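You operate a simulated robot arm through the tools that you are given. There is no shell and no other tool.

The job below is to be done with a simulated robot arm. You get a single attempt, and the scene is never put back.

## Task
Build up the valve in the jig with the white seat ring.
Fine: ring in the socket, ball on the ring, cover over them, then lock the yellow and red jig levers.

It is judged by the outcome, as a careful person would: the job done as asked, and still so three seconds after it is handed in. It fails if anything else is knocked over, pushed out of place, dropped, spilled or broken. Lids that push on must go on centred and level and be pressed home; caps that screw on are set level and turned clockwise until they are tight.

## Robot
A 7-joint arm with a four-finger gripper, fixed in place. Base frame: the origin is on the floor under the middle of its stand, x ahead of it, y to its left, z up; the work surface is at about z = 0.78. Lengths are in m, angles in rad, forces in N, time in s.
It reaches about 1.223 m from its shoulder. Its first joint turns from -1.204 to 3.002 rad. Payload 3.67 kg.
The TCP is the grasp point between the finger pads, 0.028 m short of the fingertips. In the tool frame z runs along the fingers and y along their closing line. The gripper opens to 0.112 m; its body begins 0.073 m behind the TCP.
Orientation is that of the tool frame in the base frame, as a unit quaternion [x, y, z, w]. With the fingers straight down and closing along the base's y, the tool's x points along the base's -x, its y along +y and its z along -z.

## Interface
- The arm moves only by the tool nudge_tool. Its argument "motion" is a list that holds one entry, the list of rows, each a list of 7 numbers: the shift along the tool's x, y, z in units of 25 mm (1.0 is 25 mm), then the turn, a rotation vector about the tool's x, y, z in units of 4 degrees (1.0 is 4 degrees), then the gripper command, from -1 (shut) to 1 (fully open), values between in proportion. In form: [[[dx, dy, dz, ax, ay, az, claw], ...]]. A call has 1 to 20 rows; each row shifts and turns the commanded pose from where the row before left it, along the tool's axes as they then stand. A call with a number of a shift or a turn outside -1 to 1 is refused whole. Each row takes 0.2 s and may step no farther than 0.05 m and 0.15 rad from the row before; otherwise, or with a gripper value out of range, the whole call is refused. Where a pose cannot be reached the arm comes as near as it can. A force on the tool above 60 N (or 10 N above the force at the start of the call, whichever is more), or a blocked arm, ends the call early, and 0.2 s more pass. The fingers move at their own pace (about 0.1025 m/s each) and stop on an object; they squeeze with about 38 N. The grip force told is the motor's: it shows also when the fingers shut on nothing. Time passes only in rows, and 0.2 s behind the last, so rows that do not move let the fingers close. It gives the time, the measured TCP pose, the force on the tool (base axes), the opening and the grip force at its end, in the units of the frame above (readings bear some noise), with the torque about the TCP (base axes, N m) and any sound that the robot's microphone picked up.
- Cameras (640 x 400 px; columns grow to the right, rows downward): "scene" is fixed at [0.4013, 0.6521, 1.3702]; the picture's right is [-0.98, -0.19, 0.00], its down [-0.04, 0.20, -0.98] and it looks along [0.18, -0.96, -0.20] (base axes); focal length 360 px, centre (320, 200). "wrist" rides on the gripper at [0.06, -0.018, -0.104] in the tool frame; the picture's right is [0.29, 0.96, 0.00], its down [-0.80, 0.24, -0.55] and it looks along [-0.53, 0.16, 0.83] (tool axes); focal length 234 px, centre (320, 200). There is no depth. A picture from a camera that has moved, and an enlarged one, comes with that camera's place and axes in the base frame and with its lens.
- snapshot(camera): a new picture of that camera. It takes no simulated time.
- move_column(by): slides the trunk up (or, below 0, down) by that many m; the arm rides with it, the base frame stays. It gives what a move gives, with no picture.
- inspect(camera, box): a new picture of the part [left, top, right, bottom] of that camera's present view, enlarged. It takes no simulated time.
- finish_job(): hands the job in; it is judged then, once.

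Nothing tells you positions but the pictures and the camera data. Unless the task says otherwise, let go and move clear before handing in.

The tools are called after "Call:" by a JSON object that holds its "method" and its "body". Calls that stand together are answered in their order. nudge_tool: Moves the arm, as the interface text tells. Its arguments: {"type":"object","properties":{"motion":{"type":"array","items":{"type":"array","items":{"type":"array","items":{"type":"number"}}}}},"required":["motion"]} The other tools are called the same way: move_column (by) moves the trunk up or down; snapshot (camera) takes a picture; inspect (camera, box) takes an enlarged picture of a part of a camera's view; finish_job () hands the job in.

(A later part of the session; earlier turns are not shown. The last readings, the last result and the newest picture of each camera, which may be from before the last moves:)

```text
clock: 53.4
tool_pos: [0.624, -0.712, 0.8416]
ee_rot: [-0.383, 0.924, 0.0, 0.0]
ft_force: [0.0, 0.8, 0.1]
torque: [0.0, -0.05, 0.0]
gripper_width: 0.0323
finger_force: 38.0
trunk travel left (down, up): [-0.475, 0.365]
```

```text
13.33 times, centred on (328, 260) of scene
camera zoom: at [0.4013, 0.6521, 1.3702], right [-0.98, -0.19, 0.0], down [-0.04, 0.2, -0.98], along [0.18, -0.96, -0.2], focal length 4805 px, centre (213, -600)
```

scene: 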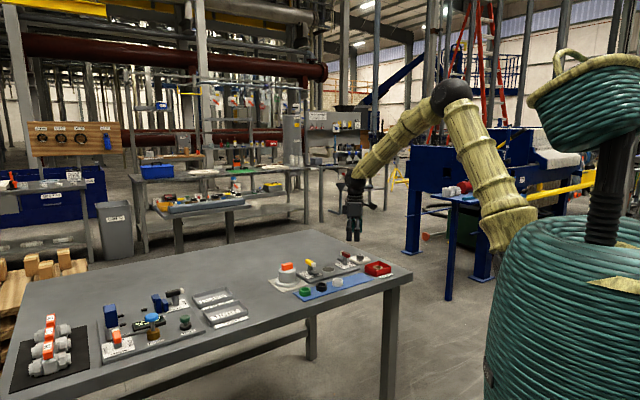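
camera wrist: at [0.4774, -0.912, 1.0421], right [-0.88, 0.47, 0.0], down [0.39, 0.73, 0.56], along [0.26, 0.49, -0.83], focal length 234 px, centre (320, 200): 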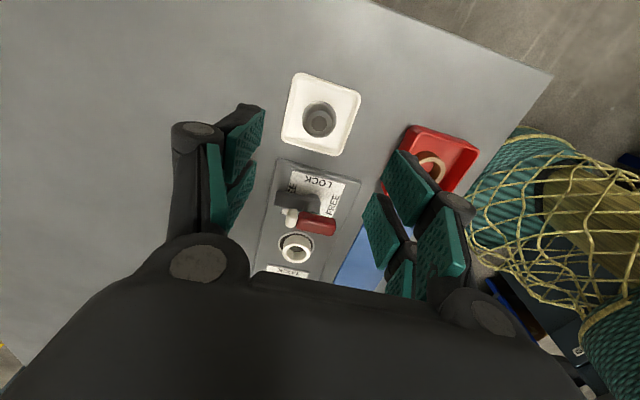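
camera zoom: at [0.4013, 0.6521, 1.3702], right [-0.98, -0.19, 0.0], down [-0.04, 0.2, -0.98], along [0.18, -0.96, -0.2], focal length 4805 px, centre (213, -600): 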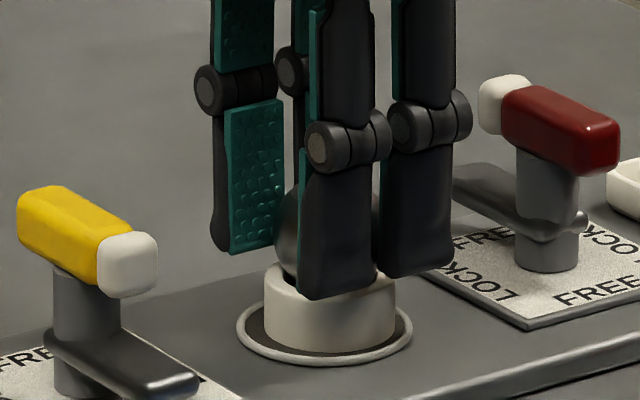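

Aligned at (0.624, -0.712). I'll continue lowering gently to contact.

Call:
{"method": "nudge_tool", "body": {"motion": [[[0, 0, 0.08, 0, 0, 0, -1], [0, 0, 0.06, 0, 0, 0, -1], [0, 0, 0, 0, 0, 0, -1]]]}}

Call:
{"method": "inspect", "body": {"camera": "wrist", "box": [270, 110, 370, 210]}}

Call:
{"method": "inspect", "body": {"camera": "scene", "box": [312, 245, 344, 275]}}

```text
clock: 54.2
tool_pos: [0.6235, -0.7115, 0.838]
ee_rot: [-0.382, 0.924, -0.001, 0.0]
ft_force: [-0.1, 0.6, -0.8]
torque: [-0.03, -0.02, 0.01]
gripper_width: 0.0324
finger_force: 37.9
trunk travel left (down, up): [-0.475, 0.365]
```

```text
4.00 times, centred on (320, 160) of wrist
camera zoom: at [0.5932, -0.7661, 0.9419], right [-0.88, 0.47, 0.0], down [0.39, 0.73, 0.55], along [0.26, 0.49, -0.83], focal length 937 px, centre (320, 360)
```

zoom: 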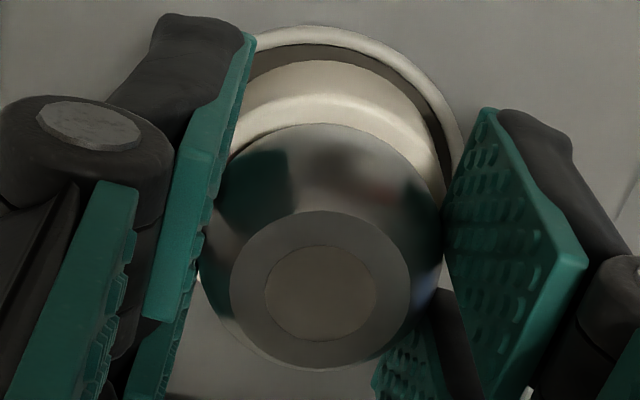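

```text
13.33 times, centred on (328, 260) of scene
camera zoom: at [0.4013, 0.6521, 1.3702], right [-0.98, -0.19, 0.0], down [-0.04, 0.2, -0.98], along [0.18, -0.96, -0.2], focal length 4805 px, centre (213, -600)
```

zoom: 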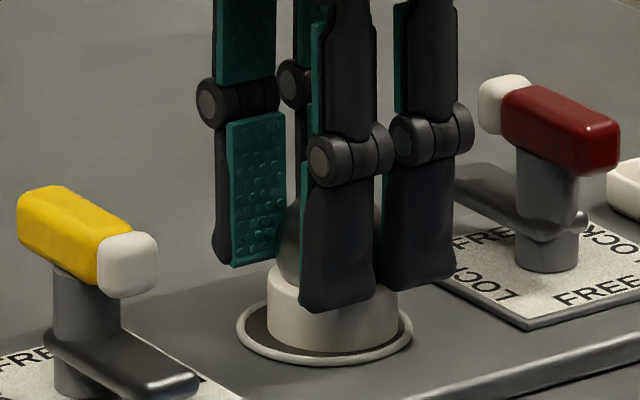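

Call:
{"method": "nudge_tool", "body": {"motion": [[[0, 0, 0.06, 0, 0, 0, -1], [0, 0, 0.02, 0, 0, 0, -1], [0, 0, 0, 0, 0, 0, -1]]]}}

Call:
{"method": "inspect", "body": {"camera": "wrist", "box": [270, 110, 370, 210]}}

Call:
{"method": "inspect", "body": {"camera": "scene", "box": [312, 245, 344, 275]}}

```text
clock: 55.0
tool_pos: [0.6225, -0.7124, 0.8361]
ee_rot: [-0.383, 0.924, 0.0, 0.001]
ft_force: [-1.5, 0.0, 11.2]
torque: [0.01, 0.02, -0.01]
gripper_width: 0.0325
finger_force: 38.0
trunk travel left (down, up): [-0.475, 0.365]
```

```text
4.00 times, centred on (320, 160) of wrist
camera zoom: at [0.5931, -0.766, 0.9416], right [-0.88, 0.47, 0.0], down [0.39, 0.73, 0.55], along [0.26, 0.49, -0.83], focal length 937 px, centre (320, 360)
```

zoom: 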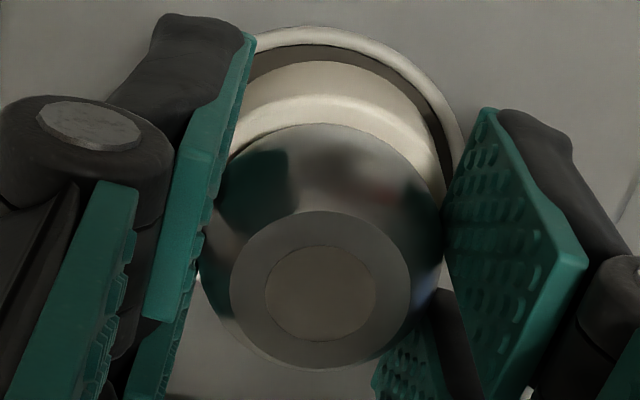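

```text
13.33 times, centred on (328, 260) of scene
camera zoom: at [0.4013, 0.6521, 1.3702], right [-0.98, -0.19, 0.0], down [-0.04, 0.2, -0.98], along [0.18, -0.96, -0.2], focal length 4805 px, centre (213, -600)
```

zoom: 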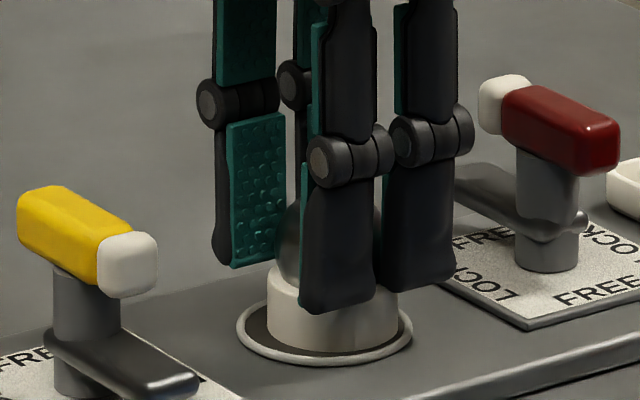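

The ball is touching the ring with about 11 N. I'll ease slightly and open the fingers just enough to let go, then check the seating.

Call:
{"method": "nudge_tool", "body": {"motion": [[[0, 0, -0.03, 0, 0, 0, -1], [0, 0, 0, 0, 0, 0, -0.4], [0, 0, 0, 0, 0, 0, -0.3], [0, 0, 0, 0, 0, 0, -0.2], [0, 0, 0, 0, 0, 0, -0.1], [0, 0, 0, 0, 0, 0, 0.1], [0, 0, 0, 0, 0, 0, 0.1]]]}}

Call:
{"method": "inspect", "body": {"camera": "wrist", "box": [270, 110, 370, 210]}}

Call:
{"method": "inspect", "body": {"camera": "scene", "box": [312, 245, 344, 275]}}

```text
clock: 56.6
tool_pos: [0.6238, -0.7113, 0.8369]
ee_rot: [-0.384, 0.924, -0.001, 0.0]
ft_force: [0.7, 0.3, 1.1]
torque: [-0.02, 0.01, -0.01]
gripper_width: 0.0611
finger_force: 0.1
trunk travel left (down, up): [-0.475, 0.365]
```

```text
4.00 times, centred on (320, 160) of wrist
camera zoom: at [0.5932, -0.7665, 0.9413], right [-0.88, 0.47, 0.0], down [0.39, 0.73, 0.55], along [0.26, 0.49, -0.83], focal length 937 px, centre (320, 360)
```

zoom: 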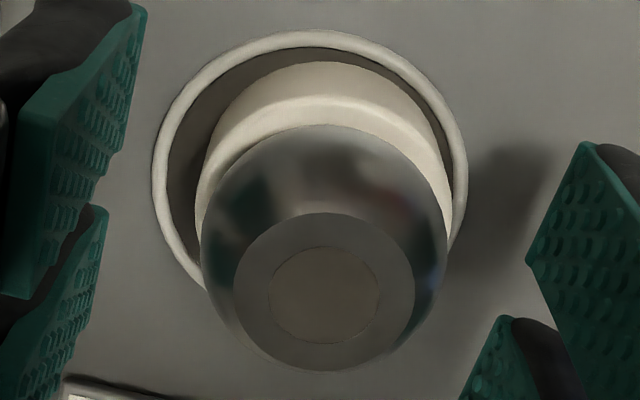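

```text
13.33 times, centred on (328, 260) of scene
camera zoom: at [0.4013, 0.6521, 1.3702], right [-0.98, -0.19, 0.0], down [-0.04, 0.2, -0.98], along [0.18, -0.96, -0.2], focal length 4805 px, centre (213, -600)
```

zoom: 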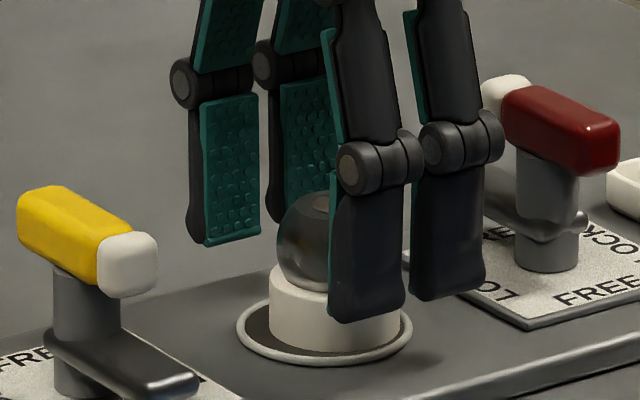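

The ball is sitting on the ring. I'll rise straight up and look at the seating from above.

Call:
{"method": "nudge_tool", "body": {"motion": [[[0, 0, -0.3, 0, 0, 0, 0.2], [0, 0, -0.7, 0, 0, 0, 0.2], [0, 0, -1, 0, 0, 0, 0.2], [0, 0, -1, 0, 0, 0, 0.2], [0, 0, -1, 0, 0, 0, 0.2], [0.4, 0, 0, 0, 0, 0, 0.2], [0, 0, 0, 0, 0, 0, 0.2], [0, 0, 0, 0, 0, 0, 0.2]]]}}

Call:
{"method": "inspect", "body": {"camera": "wrist", "box": [280, 70, 380, 170]}}

Call:
{"method": "inspect", "body": {"camera": "scene", "box": [312, 250, 344, 280]}}

```text
clock: 58.4
tool_pos: [0.6156, -0.7206, 0.9354]
ee_rot: [-0.384, 0.923, -0.001, 0.0]
ft_force: [-0.8, -0.6, -0.2]
torque: [0.0, 0.03, 0.01]
gripper_width: 0.0674
finger_force: 0.0
trunk travel left (down, up): [-0.475, 0.365]
```

```text
4.00 times, centred on (330, 120) of wrist
camera zoom: at [0.5855, -0.7746, 1.0402], right [-0.88, 0.47, 0.0], down [0.39, 0.73, 0.55], along [0.26, 0.49, -0.83], focal length 937 px, centre (280, 520)
```

zoom: 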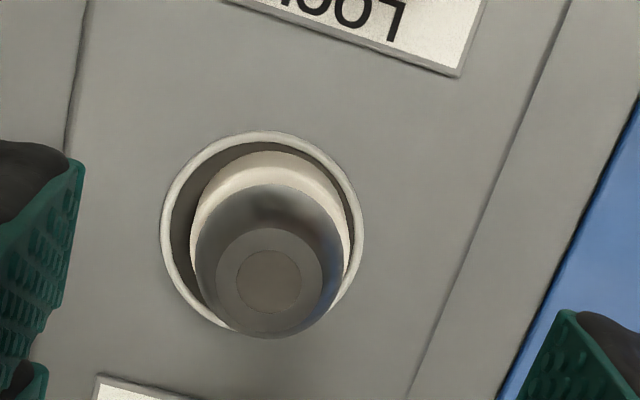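

```text
13.33 times, centred on (328, 265) of scene
camera zoom: at [0.4013, 0.6521, 1.3702], right [-0.98, -0.19, 0.0], down [-0.04, 0.2, -0.98], along [0.18, -0.96, -0.2], focal length 4805 px, centre (213, -667)
```

zoom: 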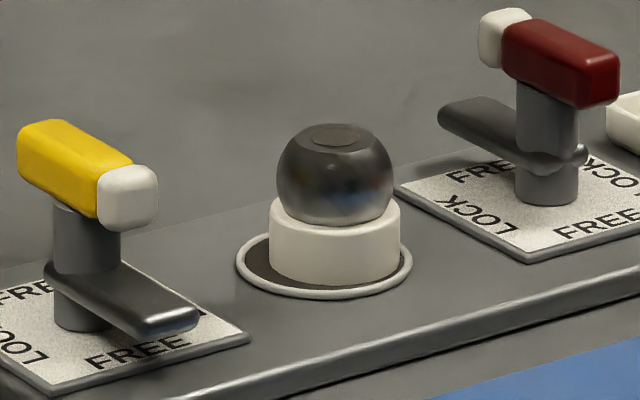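

The ball sits level on the white ring in the socket. Next comes the cover, so I'll move over it to see its handle.

Call:
{"method": "nudge_tool", "body": {"motion": [[[0, 0, -1, 0, 0, 0, 0.4], [-0.94, 0, 0, 0, 0, 0, 0.4], [-0.94, 0, 0, 0, 0, 0, 0.4], [-0.94, 0, 0, 0, 0, 0, 0.4], [-0.94, 0, 0, 0, 0, 0, 0.4], [-0.94, 0, 0, 0, 0, 0, 0.4], [-0.94, 0, 0, 0, 0, 0, 0.4], [-0.94, 0, 0, 0, 0, 0, 0.4], [-0.8, 0, 0, 0, 0, 0, 0.4], [0, 0, 0, 0, 0, 0, 0.4], [0, 0, 0, 0, 0, 0, 0.4]]]}}

Call:
{"method": "snapshot", "body": {"camera": "wrist"}}

Call:
{"method": "inspect", "body": {"camera": "wrist", "box": [260, 50, 380, 170]}}

Call:
{"method": "inspect", "body": {"camera": "scene", "box": [262, 250, 326, 300]}}

```text
clock: 60.8
tool_pos: [0.7478, -0.5871, 0.9625]
ee_rot: [-0.382, 0.924, 0.001, 0.001]
ft_force: [0.1, 0.3, 0.4]
torque: [-0.03, 0.02, 0.02]
gripper_width: 0.0786
finger_force: 0.0
trunk travel left (down, up): [-0.475, 0.365]
```

```text
taken
camera wrist: at [0.7176, -0.6417, 1.0662], right [-0.88, 0.47, 0.0], down [0.39, 0.73, 0.55], along [0.26, 0.49, -0.83], focal length 234 px, centre (320, 200)
```

wrist: 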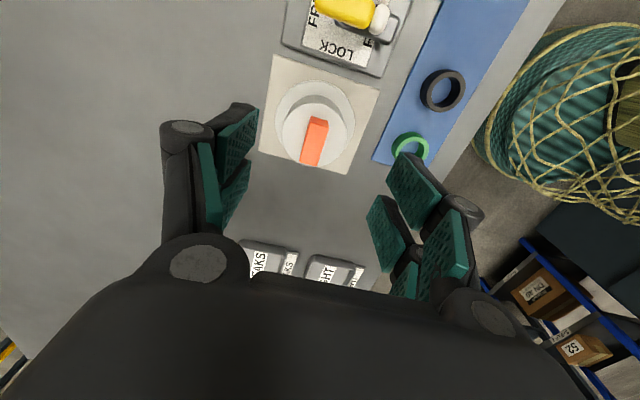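

```text
3.33 times, centred on (320, 110) of wrist
camera zoom: at [0.7176, -0.6417, 1.0662], right [-0.88, 0.47, 0.0], down [0.39, 0.73, 0.55], along [0.26, 0.49, -0.83], focal length 781 px, centre (320, 500)
```

zoom: 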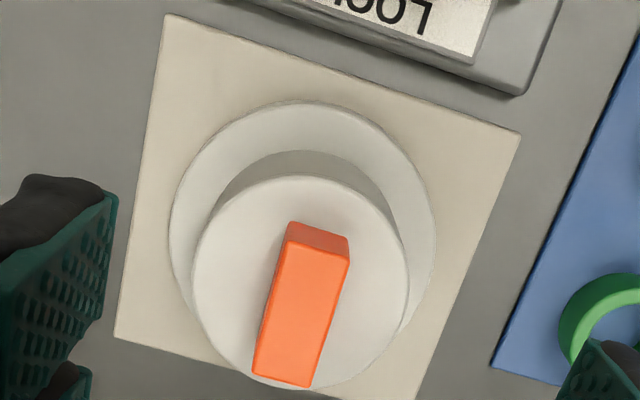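

```text
8.00 times, centred on (294, 275) of scene
camera zoom: at [0.4013, 0.6521, 1.3702], right [-0.98, -0.19, 0.0], down [-0.04, 0.2, -0.98], along [0.18, -0.96, -0.2], focal length 2883 px, centre (528, -400)
```

zoom: 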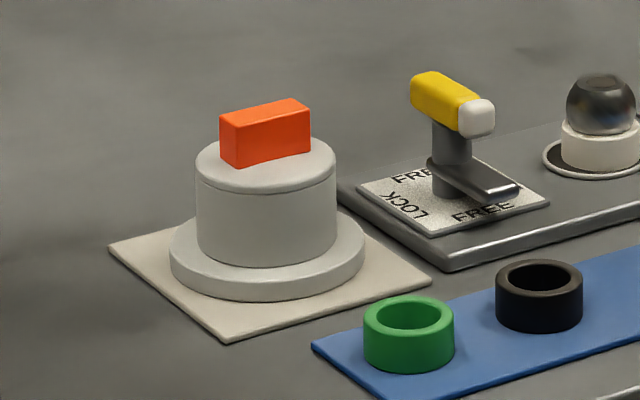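

The cover's handle runs along the jig axis, so my present orientation grips across it properly. The cover centre is about (0.760, -0.576), with the handle top near z = 0.858. I'll align and descend partway.

Call:
{"method": "nudge_tool", "body": {"motion": [[[-0.6, -0.067, 0, 0, 0, 0, 0.0], [0, 0, 0.8, 0, 0, 0, 0.0], [0, 0, 0.8, 0, 0, 0, 0.0], [0, 0, 0.8, 0, 0, 0, 0.0], [0, 0, 0, 0, 0, 0, 0.0], [0, 0, 0, 0, 0, 0, 0.0]]]}}

Call:
{"method": "inspect", "body": {"camera": "wrist", "box": [240, 80, 400, 240]}}

Call:
{"method": "inspect", "body": {"camera": "scene", "box": [262, 240, 326, 290]}}

```text
clock: 62.2
tool_pos: [0.7593, -0.577, 0.9007]
ee_rot: [-0.382, 0.924, 0.0, 0.0]
ft_force: [0.1, -0.5, -0.2]
torque: [0.0, 0.03, -0.02]
gripper_width: 0.0559
finger_force: 0.0
trunk travel left (down, up): [-0.475, 0.365]
```

```text
2.50 times, centred on (320, 160) of wrist
camera zoom: at [0.7287, -0.6319, 1.0057], right [-0.88, 0.47, 0.0], down [0.39, 0.73, 0.55], along [0.26, 0.49, -0.83], focal length 585 px, centre (320, 300)
```

zoom: 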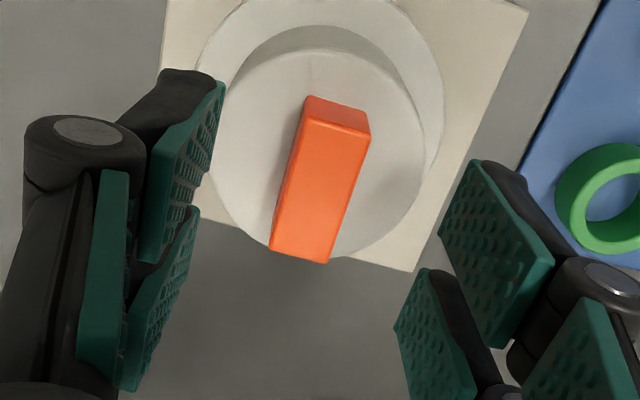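

```text
8.00 times, centred on (294, 265) of scene
camera zoom: at [0.4013, 0.6521, 1.3702], right [-0.98, -0.19, 0.0], down [-0.04, 0.2, -0.98], along [0.18, -0.96, -0.2], focal length 2883 px, centre (528, -320)
```

zoom: 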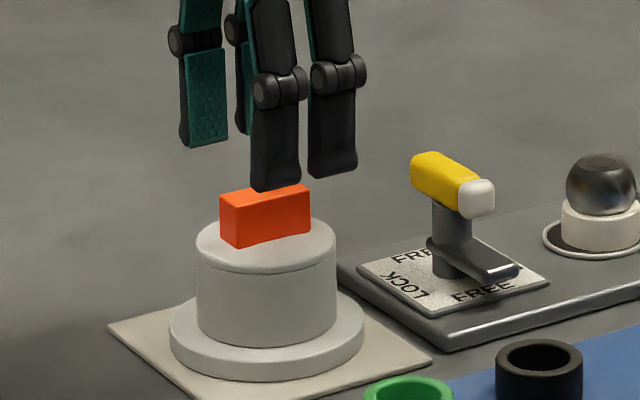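

Call:
{"method": "nudge_tool", "body": {"motion": [[[-0.03, 0, 0.5, 0, 0, 0, -0.1], [0, 0, 0.5, 0, 0, 0, -0.2], [0, 0, 0.36, 0, 0, 0, -0.2], [0, 0, 0, 0, 0, 0, -0.2], [0, 0, 0, 0, 0, 0, -0.2]]]}}

Call:
{"method": "inspect", "body": {"camera": "wrist", "box": [240, 80, 400, 240]}}

Call:
{"method": "inspect", "body": {"camera": "scene", "box": [262, 240, 326, 290]}}

```text
clock: 63.4
tool_pos: [0.7574, -0.5782, 0.8662]
ee_rot: [-0.383, 0.924, 0.0, 0.0]
ft_force: [-0.2, -0.3, 0.0]
torque: [0.01, 0.03, -0.04]
gripper_width: 0.045
finger_force: 0.1
trunk travel left (down, up): [-0.475, 0.365]
```

```text
2.50 times, centred on (320, 160) of wrist
camera zoom: at [0.7276, -0.6318, 0.9709], right [-0.88, 0.47, 0.0], down [0.39, 0.73, 0.55], along [0.26, 0.49, -0.83], focal length 585 px, centre (320, 300)
```

zoom: 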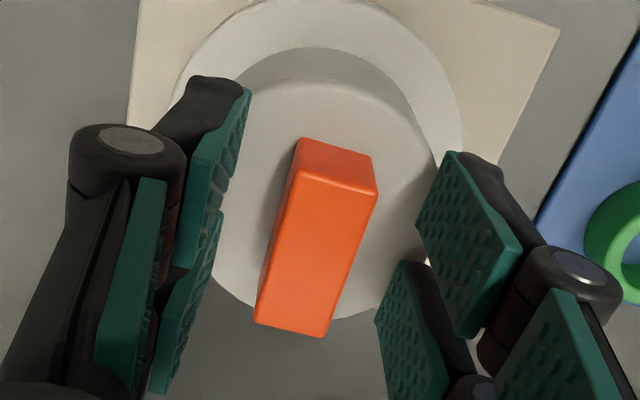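

```text
8.00 times, centred on (294, 265) of scene
camera zoom: at [0.4013, 0.6521, 1.3702], right [-0.98, -0.19, 0.0], down [-0.04, 0.2, -0.98], along [0.18, -0.96, -0.2], focal length 2883 px, centre (528, -320)
```

zoom: 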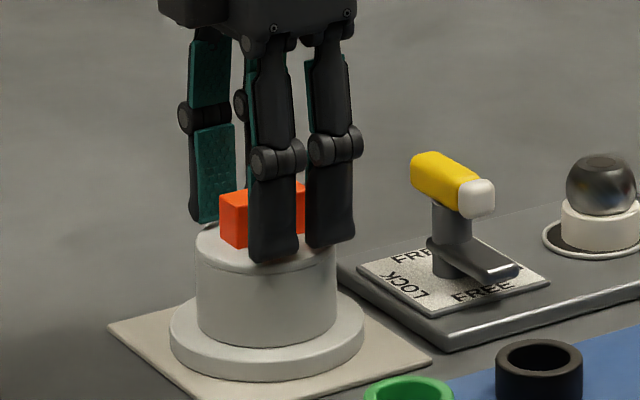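

The handle is centred between the fingers, so I'll close on it.

Call:
{"method": "nudge_tool", "body": {"motion": [[[0, 0, 0, 0, 0, 0, -0.5], [0, 0, 0, 0, 0, 0, -1], [0, 0, 0, 0, 0, 0, -1], [0, 0, 0, 0, 0, 0, -1]]]}}

Call:
{"method": "inspect", "body": {"camera": "wrist", "box": [240, 80, 400, 240]}}

Call:
{"method": "inspect", "body": {"camera": "scene", "box": [262, 240, 326, 290]}}

```text
clock: 64.4
tool_pos: [0.7587, -0.5777, 0.8674]
ee_rot: [-0.383, 0.924, 0.001, -0.001]
ft_force: [0.6, 0.0, -0.3]
torque: [0.01, 0.03, 0.01]
gripper_width: 0.0176
finger_force: 38.3
trunk travel left (down, up): [-0.475, 0.365]
```

```text
2.50 times, centred on (320, 160) of wrist
camera zoom: at [0.7275, -0.6317, 0.9711], right [-0.88, 0.47, 0.0], down [0.39, 0.73, 0.55], along [0.26, 0.49, -0.83], focal length 585 px, centre (320, 300)
```

zoom: 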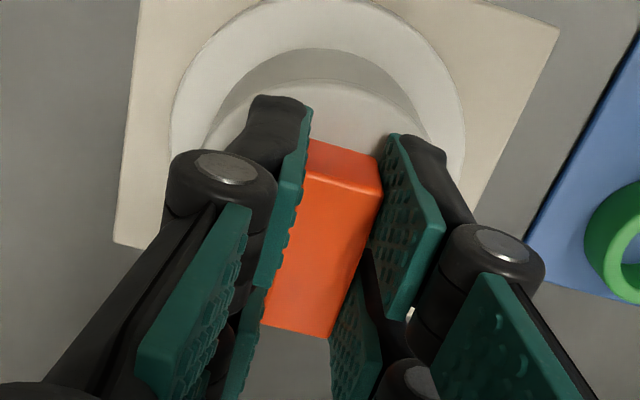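

```text
8.00 times, centred on (294, 265) of scene
camera zoom: at [0.4013, 0.6521, 1.3702], right [-0.98, -0.19, 0.0], down [-0.04, 0.2, -0.98], along [0.18, -0.96, -0.2], focal length 2883 px, centre (528, -320)
```

zoom: 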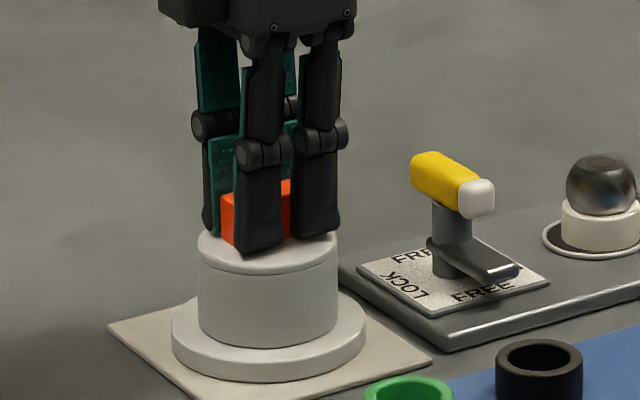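

Firm grip at 17.6 mm. I'll lift the cover high enough to clear the yellow lever.

Call:
{"method": "nudge_tool", "body": {"motion": [[[0, 0, -0.3, 0, 0, 0, -1], [0, 0, -0.5, 0, 0, 0, -1], [0, 0, -0.9, 0, 0, 0, -1], [0, 0, -0.9, 0, 0, 0, -1], [0, 0, -0.9, 0, 0, 0, -1], [0, 0, -0.9, 0, 0, 0, -1], [0, 0, -0.4, 0, 0, 0, -1], [0, 0, 0, 0, 0, 0, -1], [0, 0, 0, 0, 0, 0, -1]]]}}

Call:
{"method": "snapshot", "body": {"camera": "wrist"}}

Call:
{"method": "inspect", "body": {"camera": "scene", "box": [262, 210, 358, 280]}}

```text
clock: 66.4
tool_pos: [0.7596, -0.5798, 0.9854]
ee_rot: [-0.383, 0.924, 0.0, 0.0]
ft_force: [0.5, 0.3, -1.4]
torque: [0.0, 0.02, -0.02]
gripper_width: 0.0175
finger_force: 38.5
trunk travel left (down, up): [-0.475, 0.365]
```

```text
taken
camera wrist: at [0.7291, -0.6341, 1.0902], right [-0.88, 0.47, 0.0], down [0.39, 0.73, 0.55], along [0.26, 0.49, -0.83], focal length 234 px, centre (320, 200)
```

wrist: 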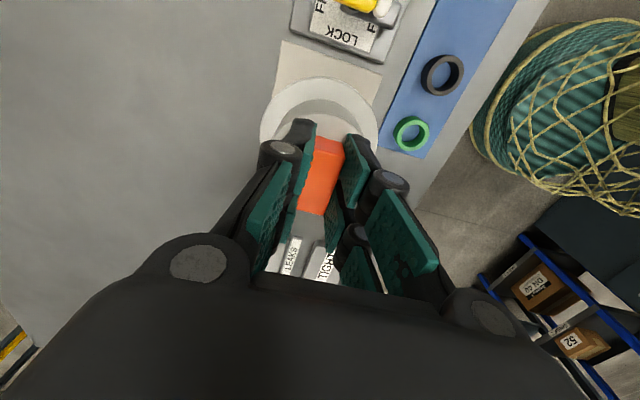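

```text
5.71 times, centred on (310, 245) of scene
camera zoom: at [0.4013, 0.6521, 1.3702], right [-0.98, -0.19, 0.0], down [-0.04, 0.2, -0.98], along [0.18, -0.96, -0.2], focal length 2059 px, centre (377, -57)
```

zoom: 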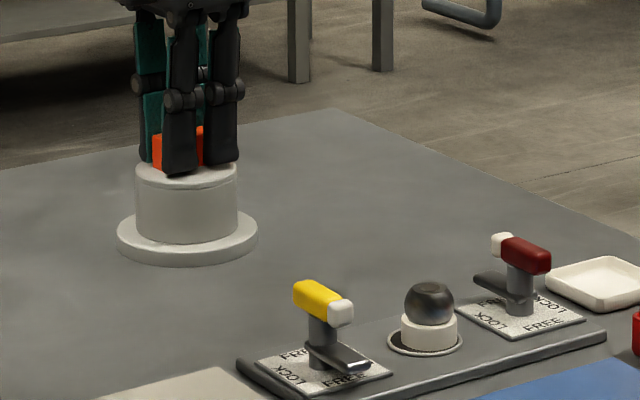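

The cover hangs level. I'll carry it to above the socket.

Call:
{"method": "nudge_tool", "body": {"motion": [[[0.945, 0.0175, 0, 0, 0, 0, -1], [0.945, 0.0175, 0, 0, 0, 0, -1], [0.945, 0.0175, 0, 0, 0, 0, -1], [0.945, 0.0175, 0, 0, 0, 0, -1], [0.945, 0.0175, 0, 0, 0, 0, -1], [0.945, 0.0175, 0, 0, 0, 0, -1], [0.945, 0.0175, 0, 0, 0, 0, -1], [0.945, 0.0175, 0, 0, 0, 0, -1], [0, 0, 0, 0, 0, 0, -1], [0, 0, 0, 0, 0, 0, -1], [0, 0, 0, 0, 0, 0, -1]]]}}

Call:
{"method": "snapshot", "body": {"camera": "wrist"}}

Call:
{"method": "inspect", "body": {"camera": "scene", "box": [290, 220, 370, 280]}}

```text
clock: 68.8
tool_pos: [0.6242, -0.7111, 0.9857]
ee_rot: [-0.383, 0.924, 0.001, 0.0]
ft_force: [-0.4, -0.1, -1.3]
torque: [0.02, 0.01, 0.03]
gripper_width: 0.0175
finger_force: 38.1
trunk travel left (down, up): [-0.475, 0.365]
```

```text
taken
camera wrist: at [0.594, -0.7664, 1.0895], right [-0.88, 0.47, 0.0], down [0.39, 0.73, 0.55], along [0.26, 0.49, -0.83], focal length 234 px, centre (320, 200)
```

wrist: 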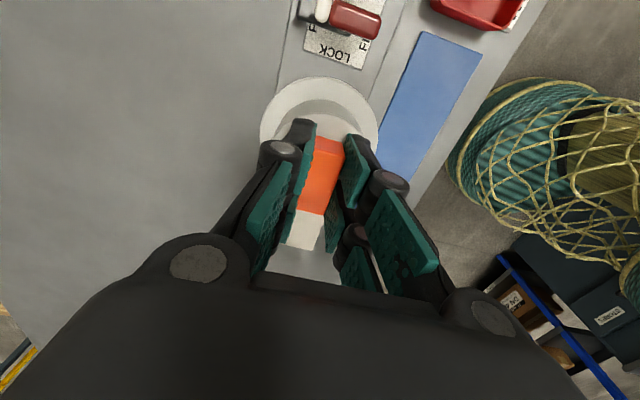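

```text
6.67 times, centred on (330, 250) of scene
camera zoom: at [0.4013, 0.6521, 1.3702], right [-0.98, -0.19, 0.0], down [-0.04, 0.2, -0.98], along [0.18, -0.96, -0.2], focal length 2403 px, centre (253, -133)
```

zoom: 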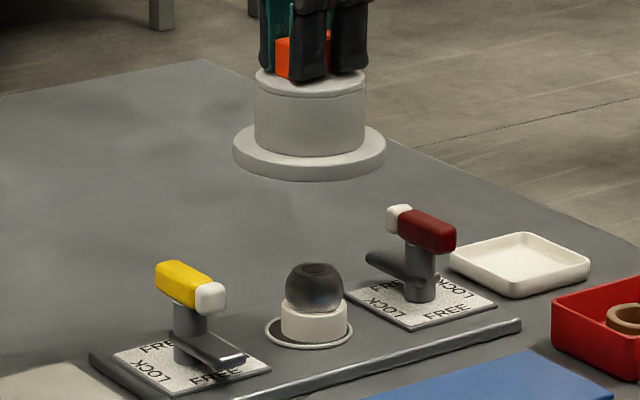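

Call:
{"method": "nudge_tool", "body": {"motion": [[[0, 0.04, 0.7, 0, 0, 0, -1], [0, 0, 0.7, 0, 0, 0, -1], [0, 0, 0.7, 0, 0, 0, -1], [0, 0, 0, 0, 0, 0, -1], [0, 0, 0, 0, 0, 0, -1], [0, 0, 0, 0, 0, 0, -1]]]}}

Call:
{"method": "snapshot", "body": {"camera": "wrist"}}

Call:
{"method": "inspect", "body": {"camera": "scene", "box": [300, 235, 364, 285]}}

Call:
{"method": "inspect", "body": {"camera": "wrist", "box": [240, 50, 400, 210]}}

```text
clock: 70.2
tool_pos: [0.6242, -0.7091, 0.9356]
ee_rot: [-0.383, 0.924, 0.0, -0.001]
ft_force: [0.2, -0.8, -0.1]
torque: [0.01, 0.02, -0.03]
gripper_width: 0.0176
finger_force: 37.9
trunk travel left (down, up): [-0.475, 0.365]
```

```text
taken
camera wrist: at [0.5933, -0.7637, 1.0393], right [-0.88, 0.47, 0.0], down [0.39, 0.73, 0.55], along [0.26, 0.49, -0.83], focal length 234 px, centre (320, 200)
```

wrist: 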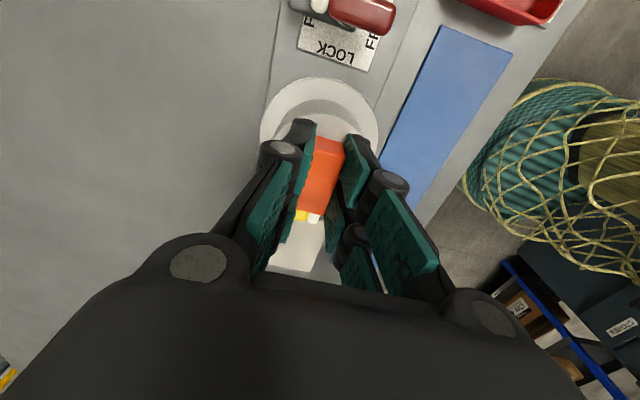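

```text
8.00 times, centred on (332, 260) of scene
camera zoom: at [0.4013, 0.6521, 1.3702], right [-0.98, -0.19, 0.0], down [-0.04, 0.2, -0.98], along [0.18, -0.96, -0.2], focal length 2883 px, centre (224, -280)
```

zoom: 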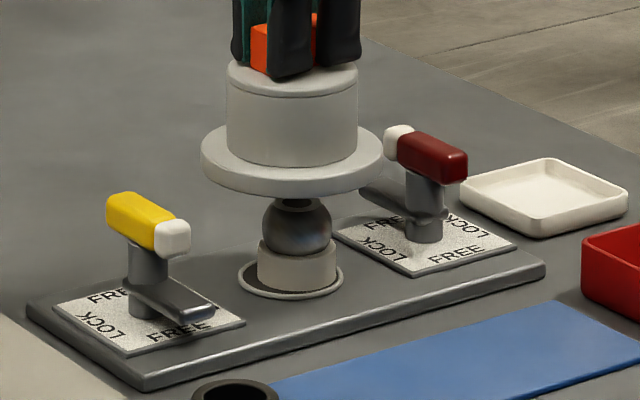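

```text
2.50 times, centred on (320, 130) of wrist
camera zoom: at [0.5933, -0.7637, 1.0393], right [-0.88, 0.47, 0.0], down [0.39, 0.73, 0.55], along [0.26, 0.49, -0.83], focal length 585 px, centre (320, 375)
```

zoom: 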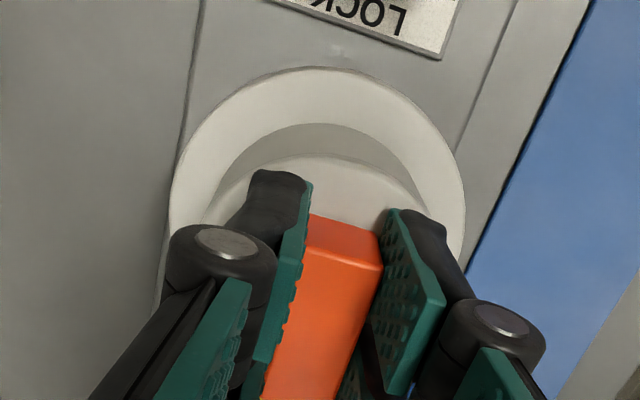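

The cover is nearly centred over the ball. I'll make a small shift and lower in careful steps, watching the force.

Call:
{"method": "nudge_tool", "body": {"motion": [[[0.1, 0, 0, 0, 0, 0, -1], [0, 0, 0.3, 0, 0, 0, -1], [0, 0, 0.3, 0, 0, 0, -1], [0, 0, 0, 0, 0, 0, -1], [0, 0, 0, 0, 0, 0, -1]]]}}

Call:
{"method": "inspect", "body": {"camera": "scene", "box": [312, 245, 352, 285]}}

Call:
{"method": "inspect", "body": {"camera": "wrist", "box": [240, 50, 400, 210]}}

```text
clock: 71.4
tool_pos: [0.6211, -0.7109, 0.9187]
ee_rot: [-0.382, 0.924, 0.0, 0.0]
ft_force: [-0.3, -0.4, 0.2]
torque: [-0.01, 0.0, 0.0]
gripper_width: 0.0177
finger_force: 38.0
trunk travel left (down, up): [-0.475, 0.365]
```

```text
10.00 times, centred on (332, 265) of scene
camera zoom: at [0.4013, 0.6521, 1.3702], right [-0.98, -0.19, 0.0], down [-0.04, 0.2, -0.98], along [0.18, -0.96, -0.2], focal length 3604 px, centre (200, -450)
```

zoom: 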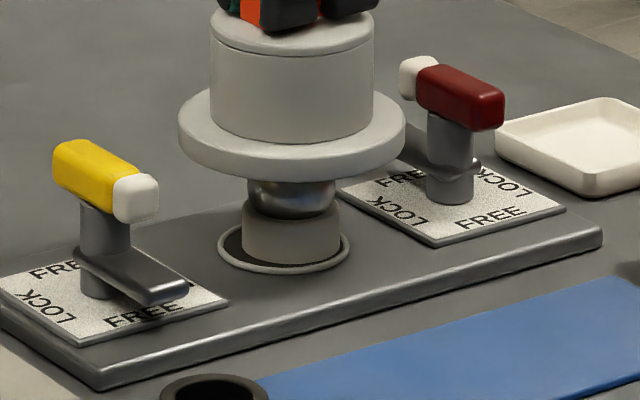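

```text
2.50 times, centred on (320, 130) of wrist
camera zoom: at [0.5908, -0.766, 1.0244], right [-0.88, 0.47, 0.0], down [0.39, 0.73, 0.55], along [0.26, 0.49, -0.83], focal length 585 px, centre (320, 375)
```

zoom: 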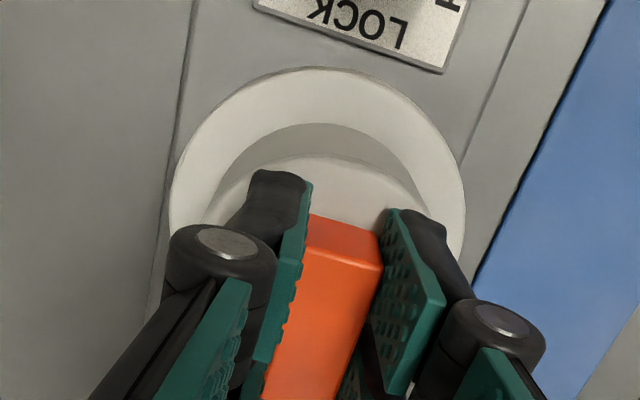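

Cover, ball and ring line up in the scene view. I'll keep lowering.

Call:
{"method": "nudge_tool", "body": {"motion": [[[0, 0, 0.25, 0, 0, 0, -1], [0, 0, 0.25, 0, 0, 0, -1], [0, 0, 0.2, 0, 0, 0, -1], [0, 0, 0, 0, 0, 0, -1], [0, 0, 0, 0, 0, 0, -1]]]}}

Call:
{"method": "inspect", "body": {"camera": "scene", "box": [312, 245, 352, 285]}}

Call:
{"method": "inspect", "body": {"camera": "wrist", "box": [240, 50, 400, 210]}}

```text
clock: 72.6
tool_pos: [0.6218, -0.7121, 0.9024]
ee_rot: [-0.383, 0.924, 0.001, 0.0]
ft_force: [0.3, -0.6, -0.7]
torque: [0.0, -0.02, 0.01]
gripper_width: 0.0176
finger_force: 37.7
trunk travel left (down, up): [-0.475, 0.365]
```

```text
10.00 times, centred on (332, 265) of scene
camera zoom: at [0.4013, 0.6521, 1.3702], right [-0.98, -0.19, 0.0], down [-0.04, 0.2, -0.98], along [0.18, -0.96, -0.2], focal length 3604 px, centre (200, -450)
```

zoom: 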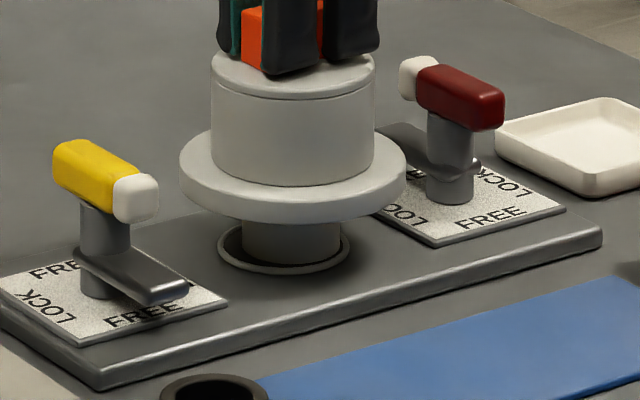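

```text
2.50 times, centred on (320, 130) of wrist
camera zoom: at [0.5903, -0.7656, 1.0067], right [-0.88, 0.47, 0.0], down [0.39, 0.73, 0.55], along [0.26, 0.49, -0.83], focal length 585 px, centre (320, 375)
```

zoom: 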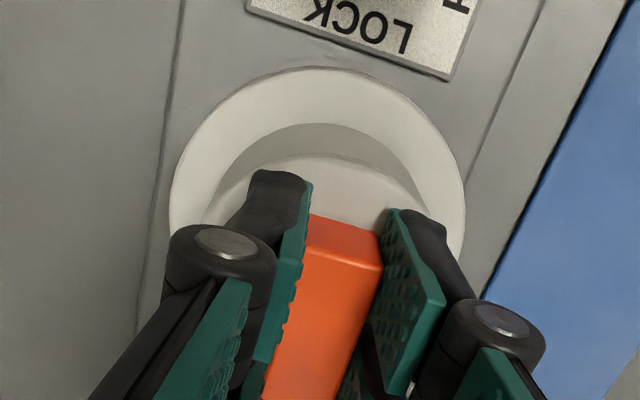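

The cover is now around the ball with no contact force, so I'll carry on down.

Call:
{"method": "nudge_tool", "body": {"motion": [[[0, 0, 0.15, 0, 0, 0, -1], [0, 0, 0.15, 0, 0, 0, -1], [0, 0, 0.15, 0, 0, 0, -1], [0, 0, 0, 0, 0, 0, -1]]]}}

Call:
{"method": "inspect", "body": {"camera": "scene", "box": [312, 245, 352, 285]}}

```text
clock: 73.6
tool_pos: [0.6209, -0.7094, 0.8912]
ee_rot: [-0.383, 0.924, 0.0, 0.0]
ft_force: [0.6, -0.7, -0.5]
torque: [-0.03, 0.0, -0.06]
gripper_width: 0.0174
finger_force: 37.9
trunk travel left (down, up): [-0.475, 0.365]
```

```text
10.00 times, centred on (332, 265) of scene
camera zoom: at [0.4013, 0.6521, 1.3702], right [-0.98, -0.19, 0.0], down [-0.04, 0.2, -0.98], along [0.18, -0.96, -0.2], focal length 3604 px, centre (200, -450)
```

zoom: 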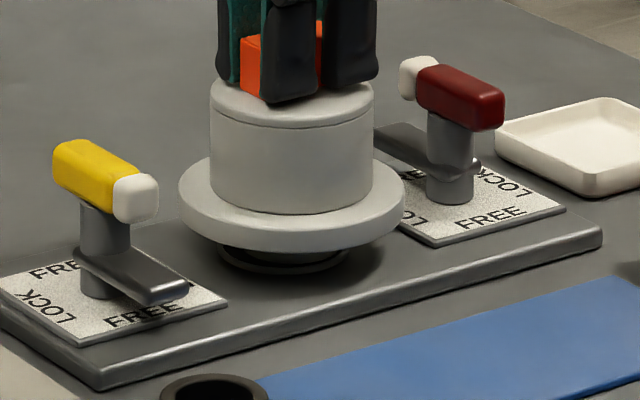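

Call:
{"method": "nudge_tool", "body": {"motion": [[[0, 0, 0.12, 0, 0, 0, -1], [0, 0, 0.12, 0, 0, 0, -1], [0, 0, 0.1, 0, 0, 0, -1], [0, 0, 0, 0, 0, 0, -1]]]}}

Call:
{"method": "inspect", "body": {"camera": "scene", "box": [312, 245, 352, 285]}}

Call:
{"method": "inspect", "body": {"camera": "wrist", "box": [240, 50, 400, 210]}}

```text
clock: 74.6
tool_pos: [0.6205, -0.7093, 0.8819]
ee_rot: [-0.382, 0.924, 0.0, 0.001]
ft_force: [0.6, 0.3, -0.7]
torque: [-0.03, 0.02, -0.01]
gripper_width: 0.0175
finger_force: 38.1
trunk travel left (down, up): [-0.475, 0.365]
```

```text
10.00 times, centred on (332, 265) of scene
camera zoom: at [0.4013, 0.6521, 1.3702], right [-0.98, -0.19, 0.0], down [-0.04, 0.2, -0.98], along [0.18, -0.96, -0.2], focal length 3604 px, centre (200, -450)
```

zoom: 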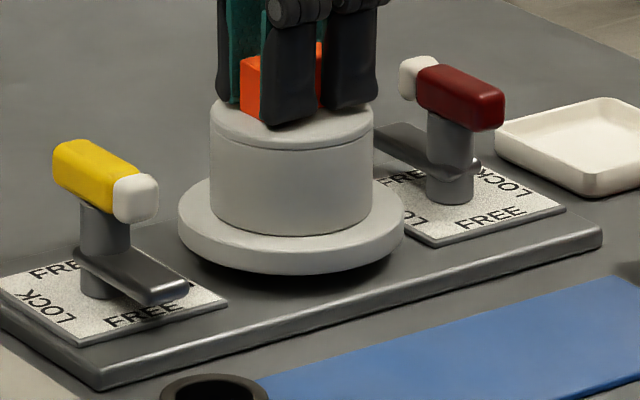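

```text
2.50 times, centred on (320, 130) of wrist
camera zoom: at [0.5905, -0.764, 0.9864], right [-0.88, 0.47, 0.0], down [0.39, 0.73, 0.55], along [0.26, 0.49, -0.83], focal length 585 px, centre (320, 375)
```

zoom: 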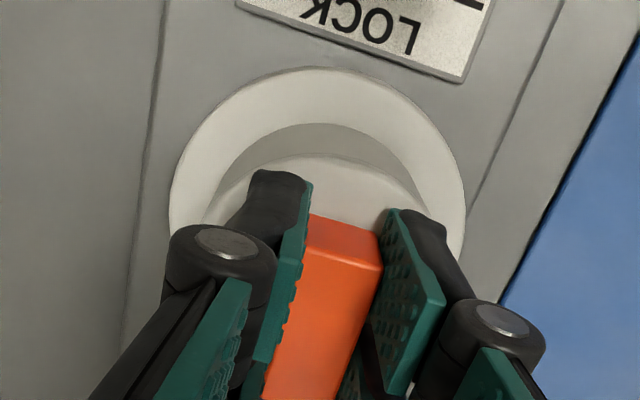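

The cover has passed the ring with no contact. I'll nudge it about 3 mm to centre it on the socket before the final descent.

Call:
{"method": "nudge_tool", "body": {"motion": [[[-0.015, -0.06, 0, 0, 0, 0, -1], [-0.015, -0.06, 0, 0, 0, 0, -1], [0, 0, 0, 0, 0, 0, -1], [0, 0, 0, 0, 0, 0, -1]]]}}

Call:
{"method": "inspect", "body": {"camera": "scene", "box": [312, 245, 352, 285]}}

Call:
{"method": "inspect", "body": {"camera": "wrist", "box": [240, 50, 400, 210]}}

```text
clock: 75.6
tool_pos: [0.6237, -0.7102, 0.8812]
ee_rot: [-0.383, 0.924, 0.0, 0.0]
ft_force: [0.5, 0.0, -0.8]
torque: [0.01, 0.03, 0.01]
gripper_width: 0.0175
finger_force: 37.7
trunk travel left (down, up): [-0.475, 0.365]
```

```text
10.00 times, centred on (332, 265) of scene
camera zoom: at [0.4013, 0.6521, 1.3702], right [-0.98, -0.19, 0.0], down [-0.04, 0.2, -0.98], along [0.18, -0.96, -0.2], focal length 3604 px, centre (200, -450)
```

zoom: 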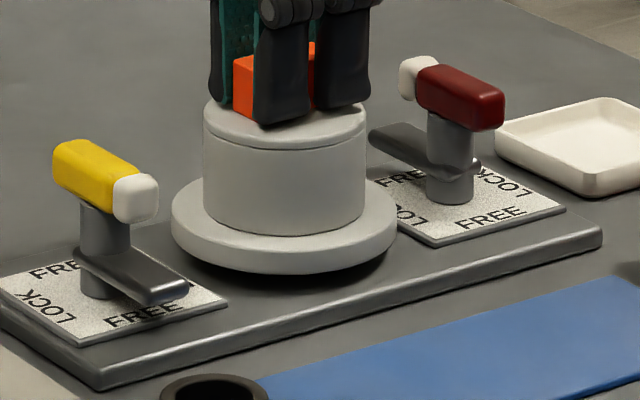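

```text
2.50 times, centred on (320, 130) of wrist
camera zoom: at [0.5937, -0.7659, 0.9855], right [-0.88, 0.47, 0.0], down [0.39, 0.73, 0.55], along [0.26, 0.49, -0.83], focal length 585 px, centre (320, 375)
```

zoom: 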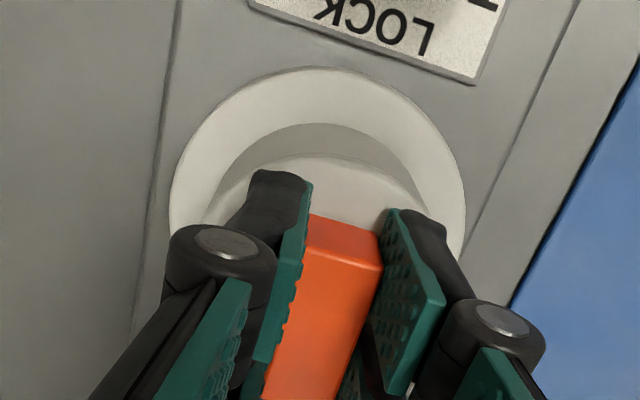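

The cover is centred on the socket in both views. Now the final descent to contact.

Call:
{"method": "nudge_tool", "body": {"motion": [[[0, 0, 0.1, 0, 0, 0, -1], [0, 0, 0.1, 0, 0, 0, -1], [0, 0, 0, 0, 0, 0, -1], [0, 0, 0, 0, 0, 0, -1]]]}}

Call:
{"method": "inspect", "body": {"camera": "scene", "box": [312, 245, 352, 285]}}

```text
clock: 76.6
tool_pos: [0.6245, -0.7122, 0.8764]
ee_rot: [-0.382, 0.924, 0.001, 0.0]
ft_force: [0.2, 0.8, -0.5]
torque: [-0.01, 0.03, 0.0]
gripper_width: 0.0176
finger_force: 38.2
trunk travel left (down, up): [-0.475, 0.365]
```

```text
10.00 times, centred on (332, 265) of scene
camera zoom: at [0.4013, 0.6521, 1.3702], right [-0.98, -0.19, 0.0], down [-0.04, 0.2, -0.98], along [0.18, -0.96, -0.2], focal length 3604 px, centre (200, -450)
```

zoom: 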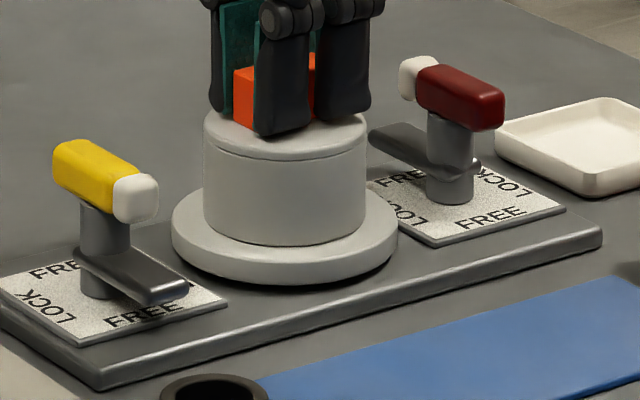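

Call:
{"method": "nudge_tool", "body": {"motion": [[[0, 0, 0.08, 0, 0, 0, -1], [0, 0, 0.06, 0, 0, 0, -1], [0, 0, 0, 0, 0, 0, -1], [0, 0, 0, 0, 0, 0, -1]]]}}

Call:
{"method": "inspect", "body": {"camera": "scene", "box": [312, 245, 352, 285]}}

```text
clock: 77.6
tool_pos: [0.6237, -0.7115, 0.8742]
ee_rot: [-0.383, 0.924, 0.0, 0.0]
ft_force: [-0.9, 0.0, -1.1]
torque: [0.04, 0.02, 0.0]
gripper_width: 0.0178
finger_force: 38.1
trunk travel left (down, up): [-0.475, 0.365]
```

```text
10.00 times, centred on (332, 265) of scene
camera zoom: at [0.4013, 0.6521, 1.3702], right [-0.98, -0.19, 0.0], down [-0.04, 0.2, -0.98], along [0.18, -0.96, -0.2], focal length 3604 px, centre (200, -450)
```

zoom: 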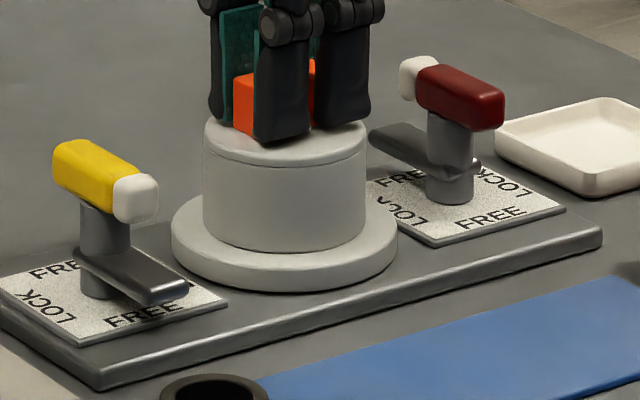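

Call:
{"method": "nudge_tool", "body": {"motion": [[[0, 0, 0.07, 0, 0, 0, -1], [0, 0, 0.05, 0, 0, 0, -1], [0, 0, 0, 0, 0, 0, -1], [0, 0, 0, 0, 0, 0, -1]]]}}

Call:
{"method": "inspect", "body": {"camera": "scene", "box": [312, 245, 352, 285]}}

```text
clock: 78.6
tool_pos: [0.6229, -0.7111, 0.873]
ee_rot: [-0.383, 0.924, -0.002, 0.002]
ft_force: [1.7, -6.1, 20.3]
torque: [-0.28, -0.06, 0.03]
gripper_width: 0.0176
finger_force: 38.5
trunk travel left (down, up): [-0.475, 0.365]
```

```text
10.00 times, centred on (332, 265) of scene
camera zoom: at [0.4013, 0.6521, 1.3702], right [-0.98, -0.19, 0.0], down [-0.04, 0.2, -0.98], along [0.18, -0.96, -0.2], focal length 3604 px, centre (200, -450)
```

zoom: 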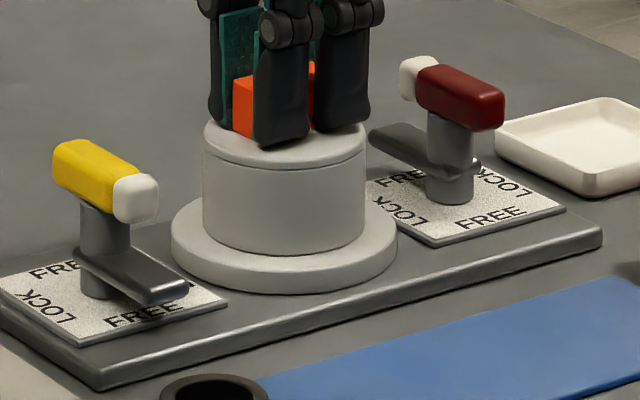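

There is about 20 N contact and the cover is down on the plate. I'll check from the wrist before pressing.

Call:
{"method": "inspect", "body": {"camera": "wrist", "box": [240, 50, 400, 210]}}

Call:
{"method": "inspect", "body": {"camera": "scene", "box": [312, 255, 344, 280]}}

```text
2.50 times, centred on (320, 130) of wrist
camera zoom: at [0.5934, -0.7658, 0.9769], right [-0.88, 0.47, 0.0], down [0.39, 0.73, 0.55], along [0.26, 0.49, -0.83], focal length 585 px, centre (320, 375)
```

zoom: 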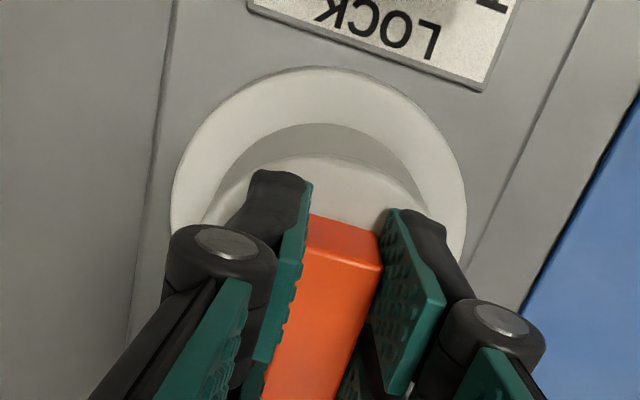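

```text
16.00 times, centred on (328, 268) of scene
camera zoom: at [0.4013, 0.6521, 1.3702], right [-0.98, -0.19, 0.0], down [-0.04, 0.2, -0.98], along [0.18, -0.96, -0.2], focal length 5766 px, centre (192, -880)
```

zoom: 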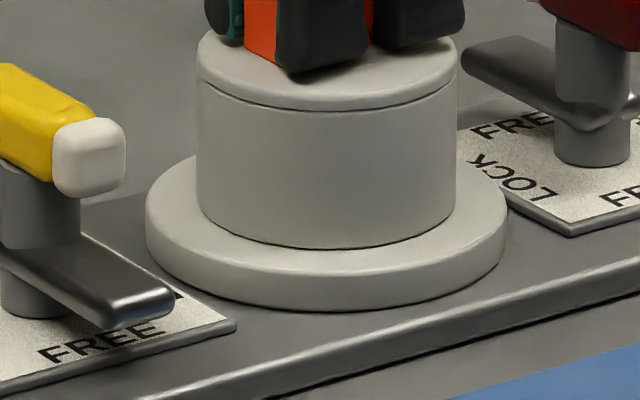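

The flange clears both label plates and sits flat. I'll press down firmly to make sure it is home.

Call:
{"method": "nudge_tool", "body": {"motion": [[[0, 0, 0.06, 0, 0, 0, -1], [0, 0, 0.06, 0, 0, 0, -1], [0, 0, 0, 0, 0, 0, -1]]]}}

Call:
{"method": "inspect", "body": {"camera": "scene", "box": [312, 255, 344, 280]}}

```text
clock: 79.4
tool_pos: [0.6244, -0.7105, 0.871]
ee_rot: [-0.383, 0.924, -0.002, 0.002]
ft_force: [6.8, -11.1, 38.4]
torque: [-0.16, -0.09, -0.17]
gripper_width: 0.0178
finger_force: 37.8
trunk travel left (down, up): [-0.475, 0.365]
```

```text
16.00 times, centred on (328, 268) of scene
camera zoom: at [0.4013, 0.6521, 1.3702], right [-0.98, -0.19, 0.0], down [-0.04, 0.2, -0.98], along [0.18, -0.96, -0.2], focal length 5766 px, centre (192, -880)
```

zoom: 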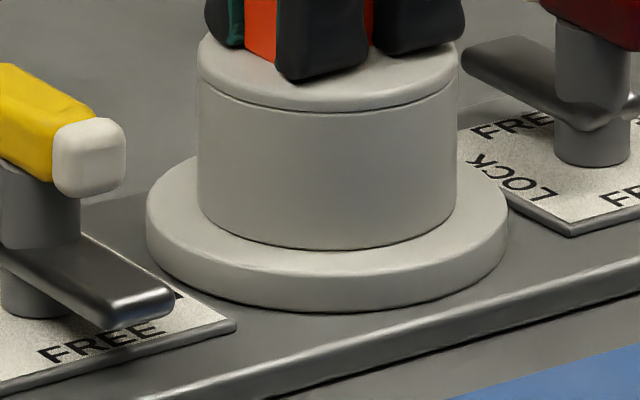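

It is pressed to 38 N without sinking further, so it is home. I'll relieve the load and release.

Call:
{"method": "nudge_tool", "body": {"motion": [[[0, 0, -0.1, 0, 0, 0, -1], [0, 0, -0.08, 0, 0, 0, -1], [0, 0, 0, 0, 0, 0, -0.6], [0, 0, 0, 0, 0, 0, -0.4], [0, 0, 0, 0, 0, 0, -0.2], [0, 0, 0, 0, 0, 0, -0.2], [0, 0, -0.5, 0, 0, 0, -0.2], [0, 0, -0.8, 0, 0, 0, -0.1], [0, 0, -1, 0, 0, 0, 0.1], [0, 0, -1, 0, 0, 0, 0.1], [0, 0, 0, 0, 0, 0, 0.1], [0, 0, 0, 0, 0, 0, 0.1]]]}}

Call:
{"method": "snapshot", "body": {"camera": "wrist"}}

Call:
{"method": "inspect", "body": {"camera": "scene", "box": [304, 245, 364, 285]}}

```text
clock: 82.0
tool_pos: [0.6233, -0.7115, 0.9541]
ee_rot: [-0.382, 0.924, 0.0, 0.0]
ft_force: [1.0, 0.0, 0.5]
torque: [0.01, 0.02, -0.01]
gripper_width: 0.0617
finger_force: 0.0
trunk travel left (down, up): [-0.475, 0.365]
```

```text
taken
camera wrist: at [0.593, -0.7662, 1.0587], right [-0.88, 0.47, 0.0], down [0.39, 0.73, 0.55], along [0.26, 0.49, -0.83], focal length 234 px, centre (320, 200)
```

wrist: 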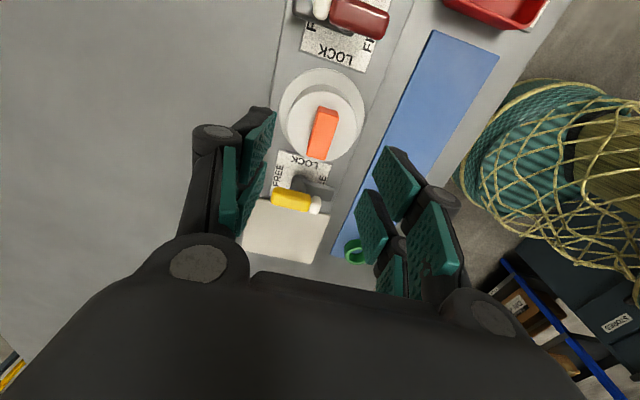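

```text
10.00 times, centred on (334, 265) of scene
camera zoom: at [0.4013, 0.6521, 1.3702], right [-0.98, -0.19, 0.0], down [-0.04, 0.2, -0.98], along [0.18, -0.96, -0.2], focal length 3604 px, centre (180, -450)
```

zoom: 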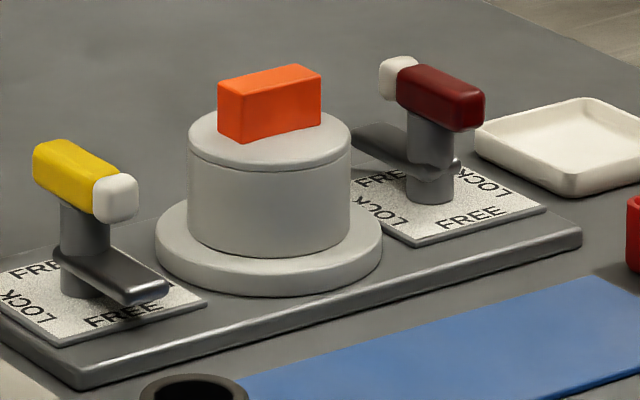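

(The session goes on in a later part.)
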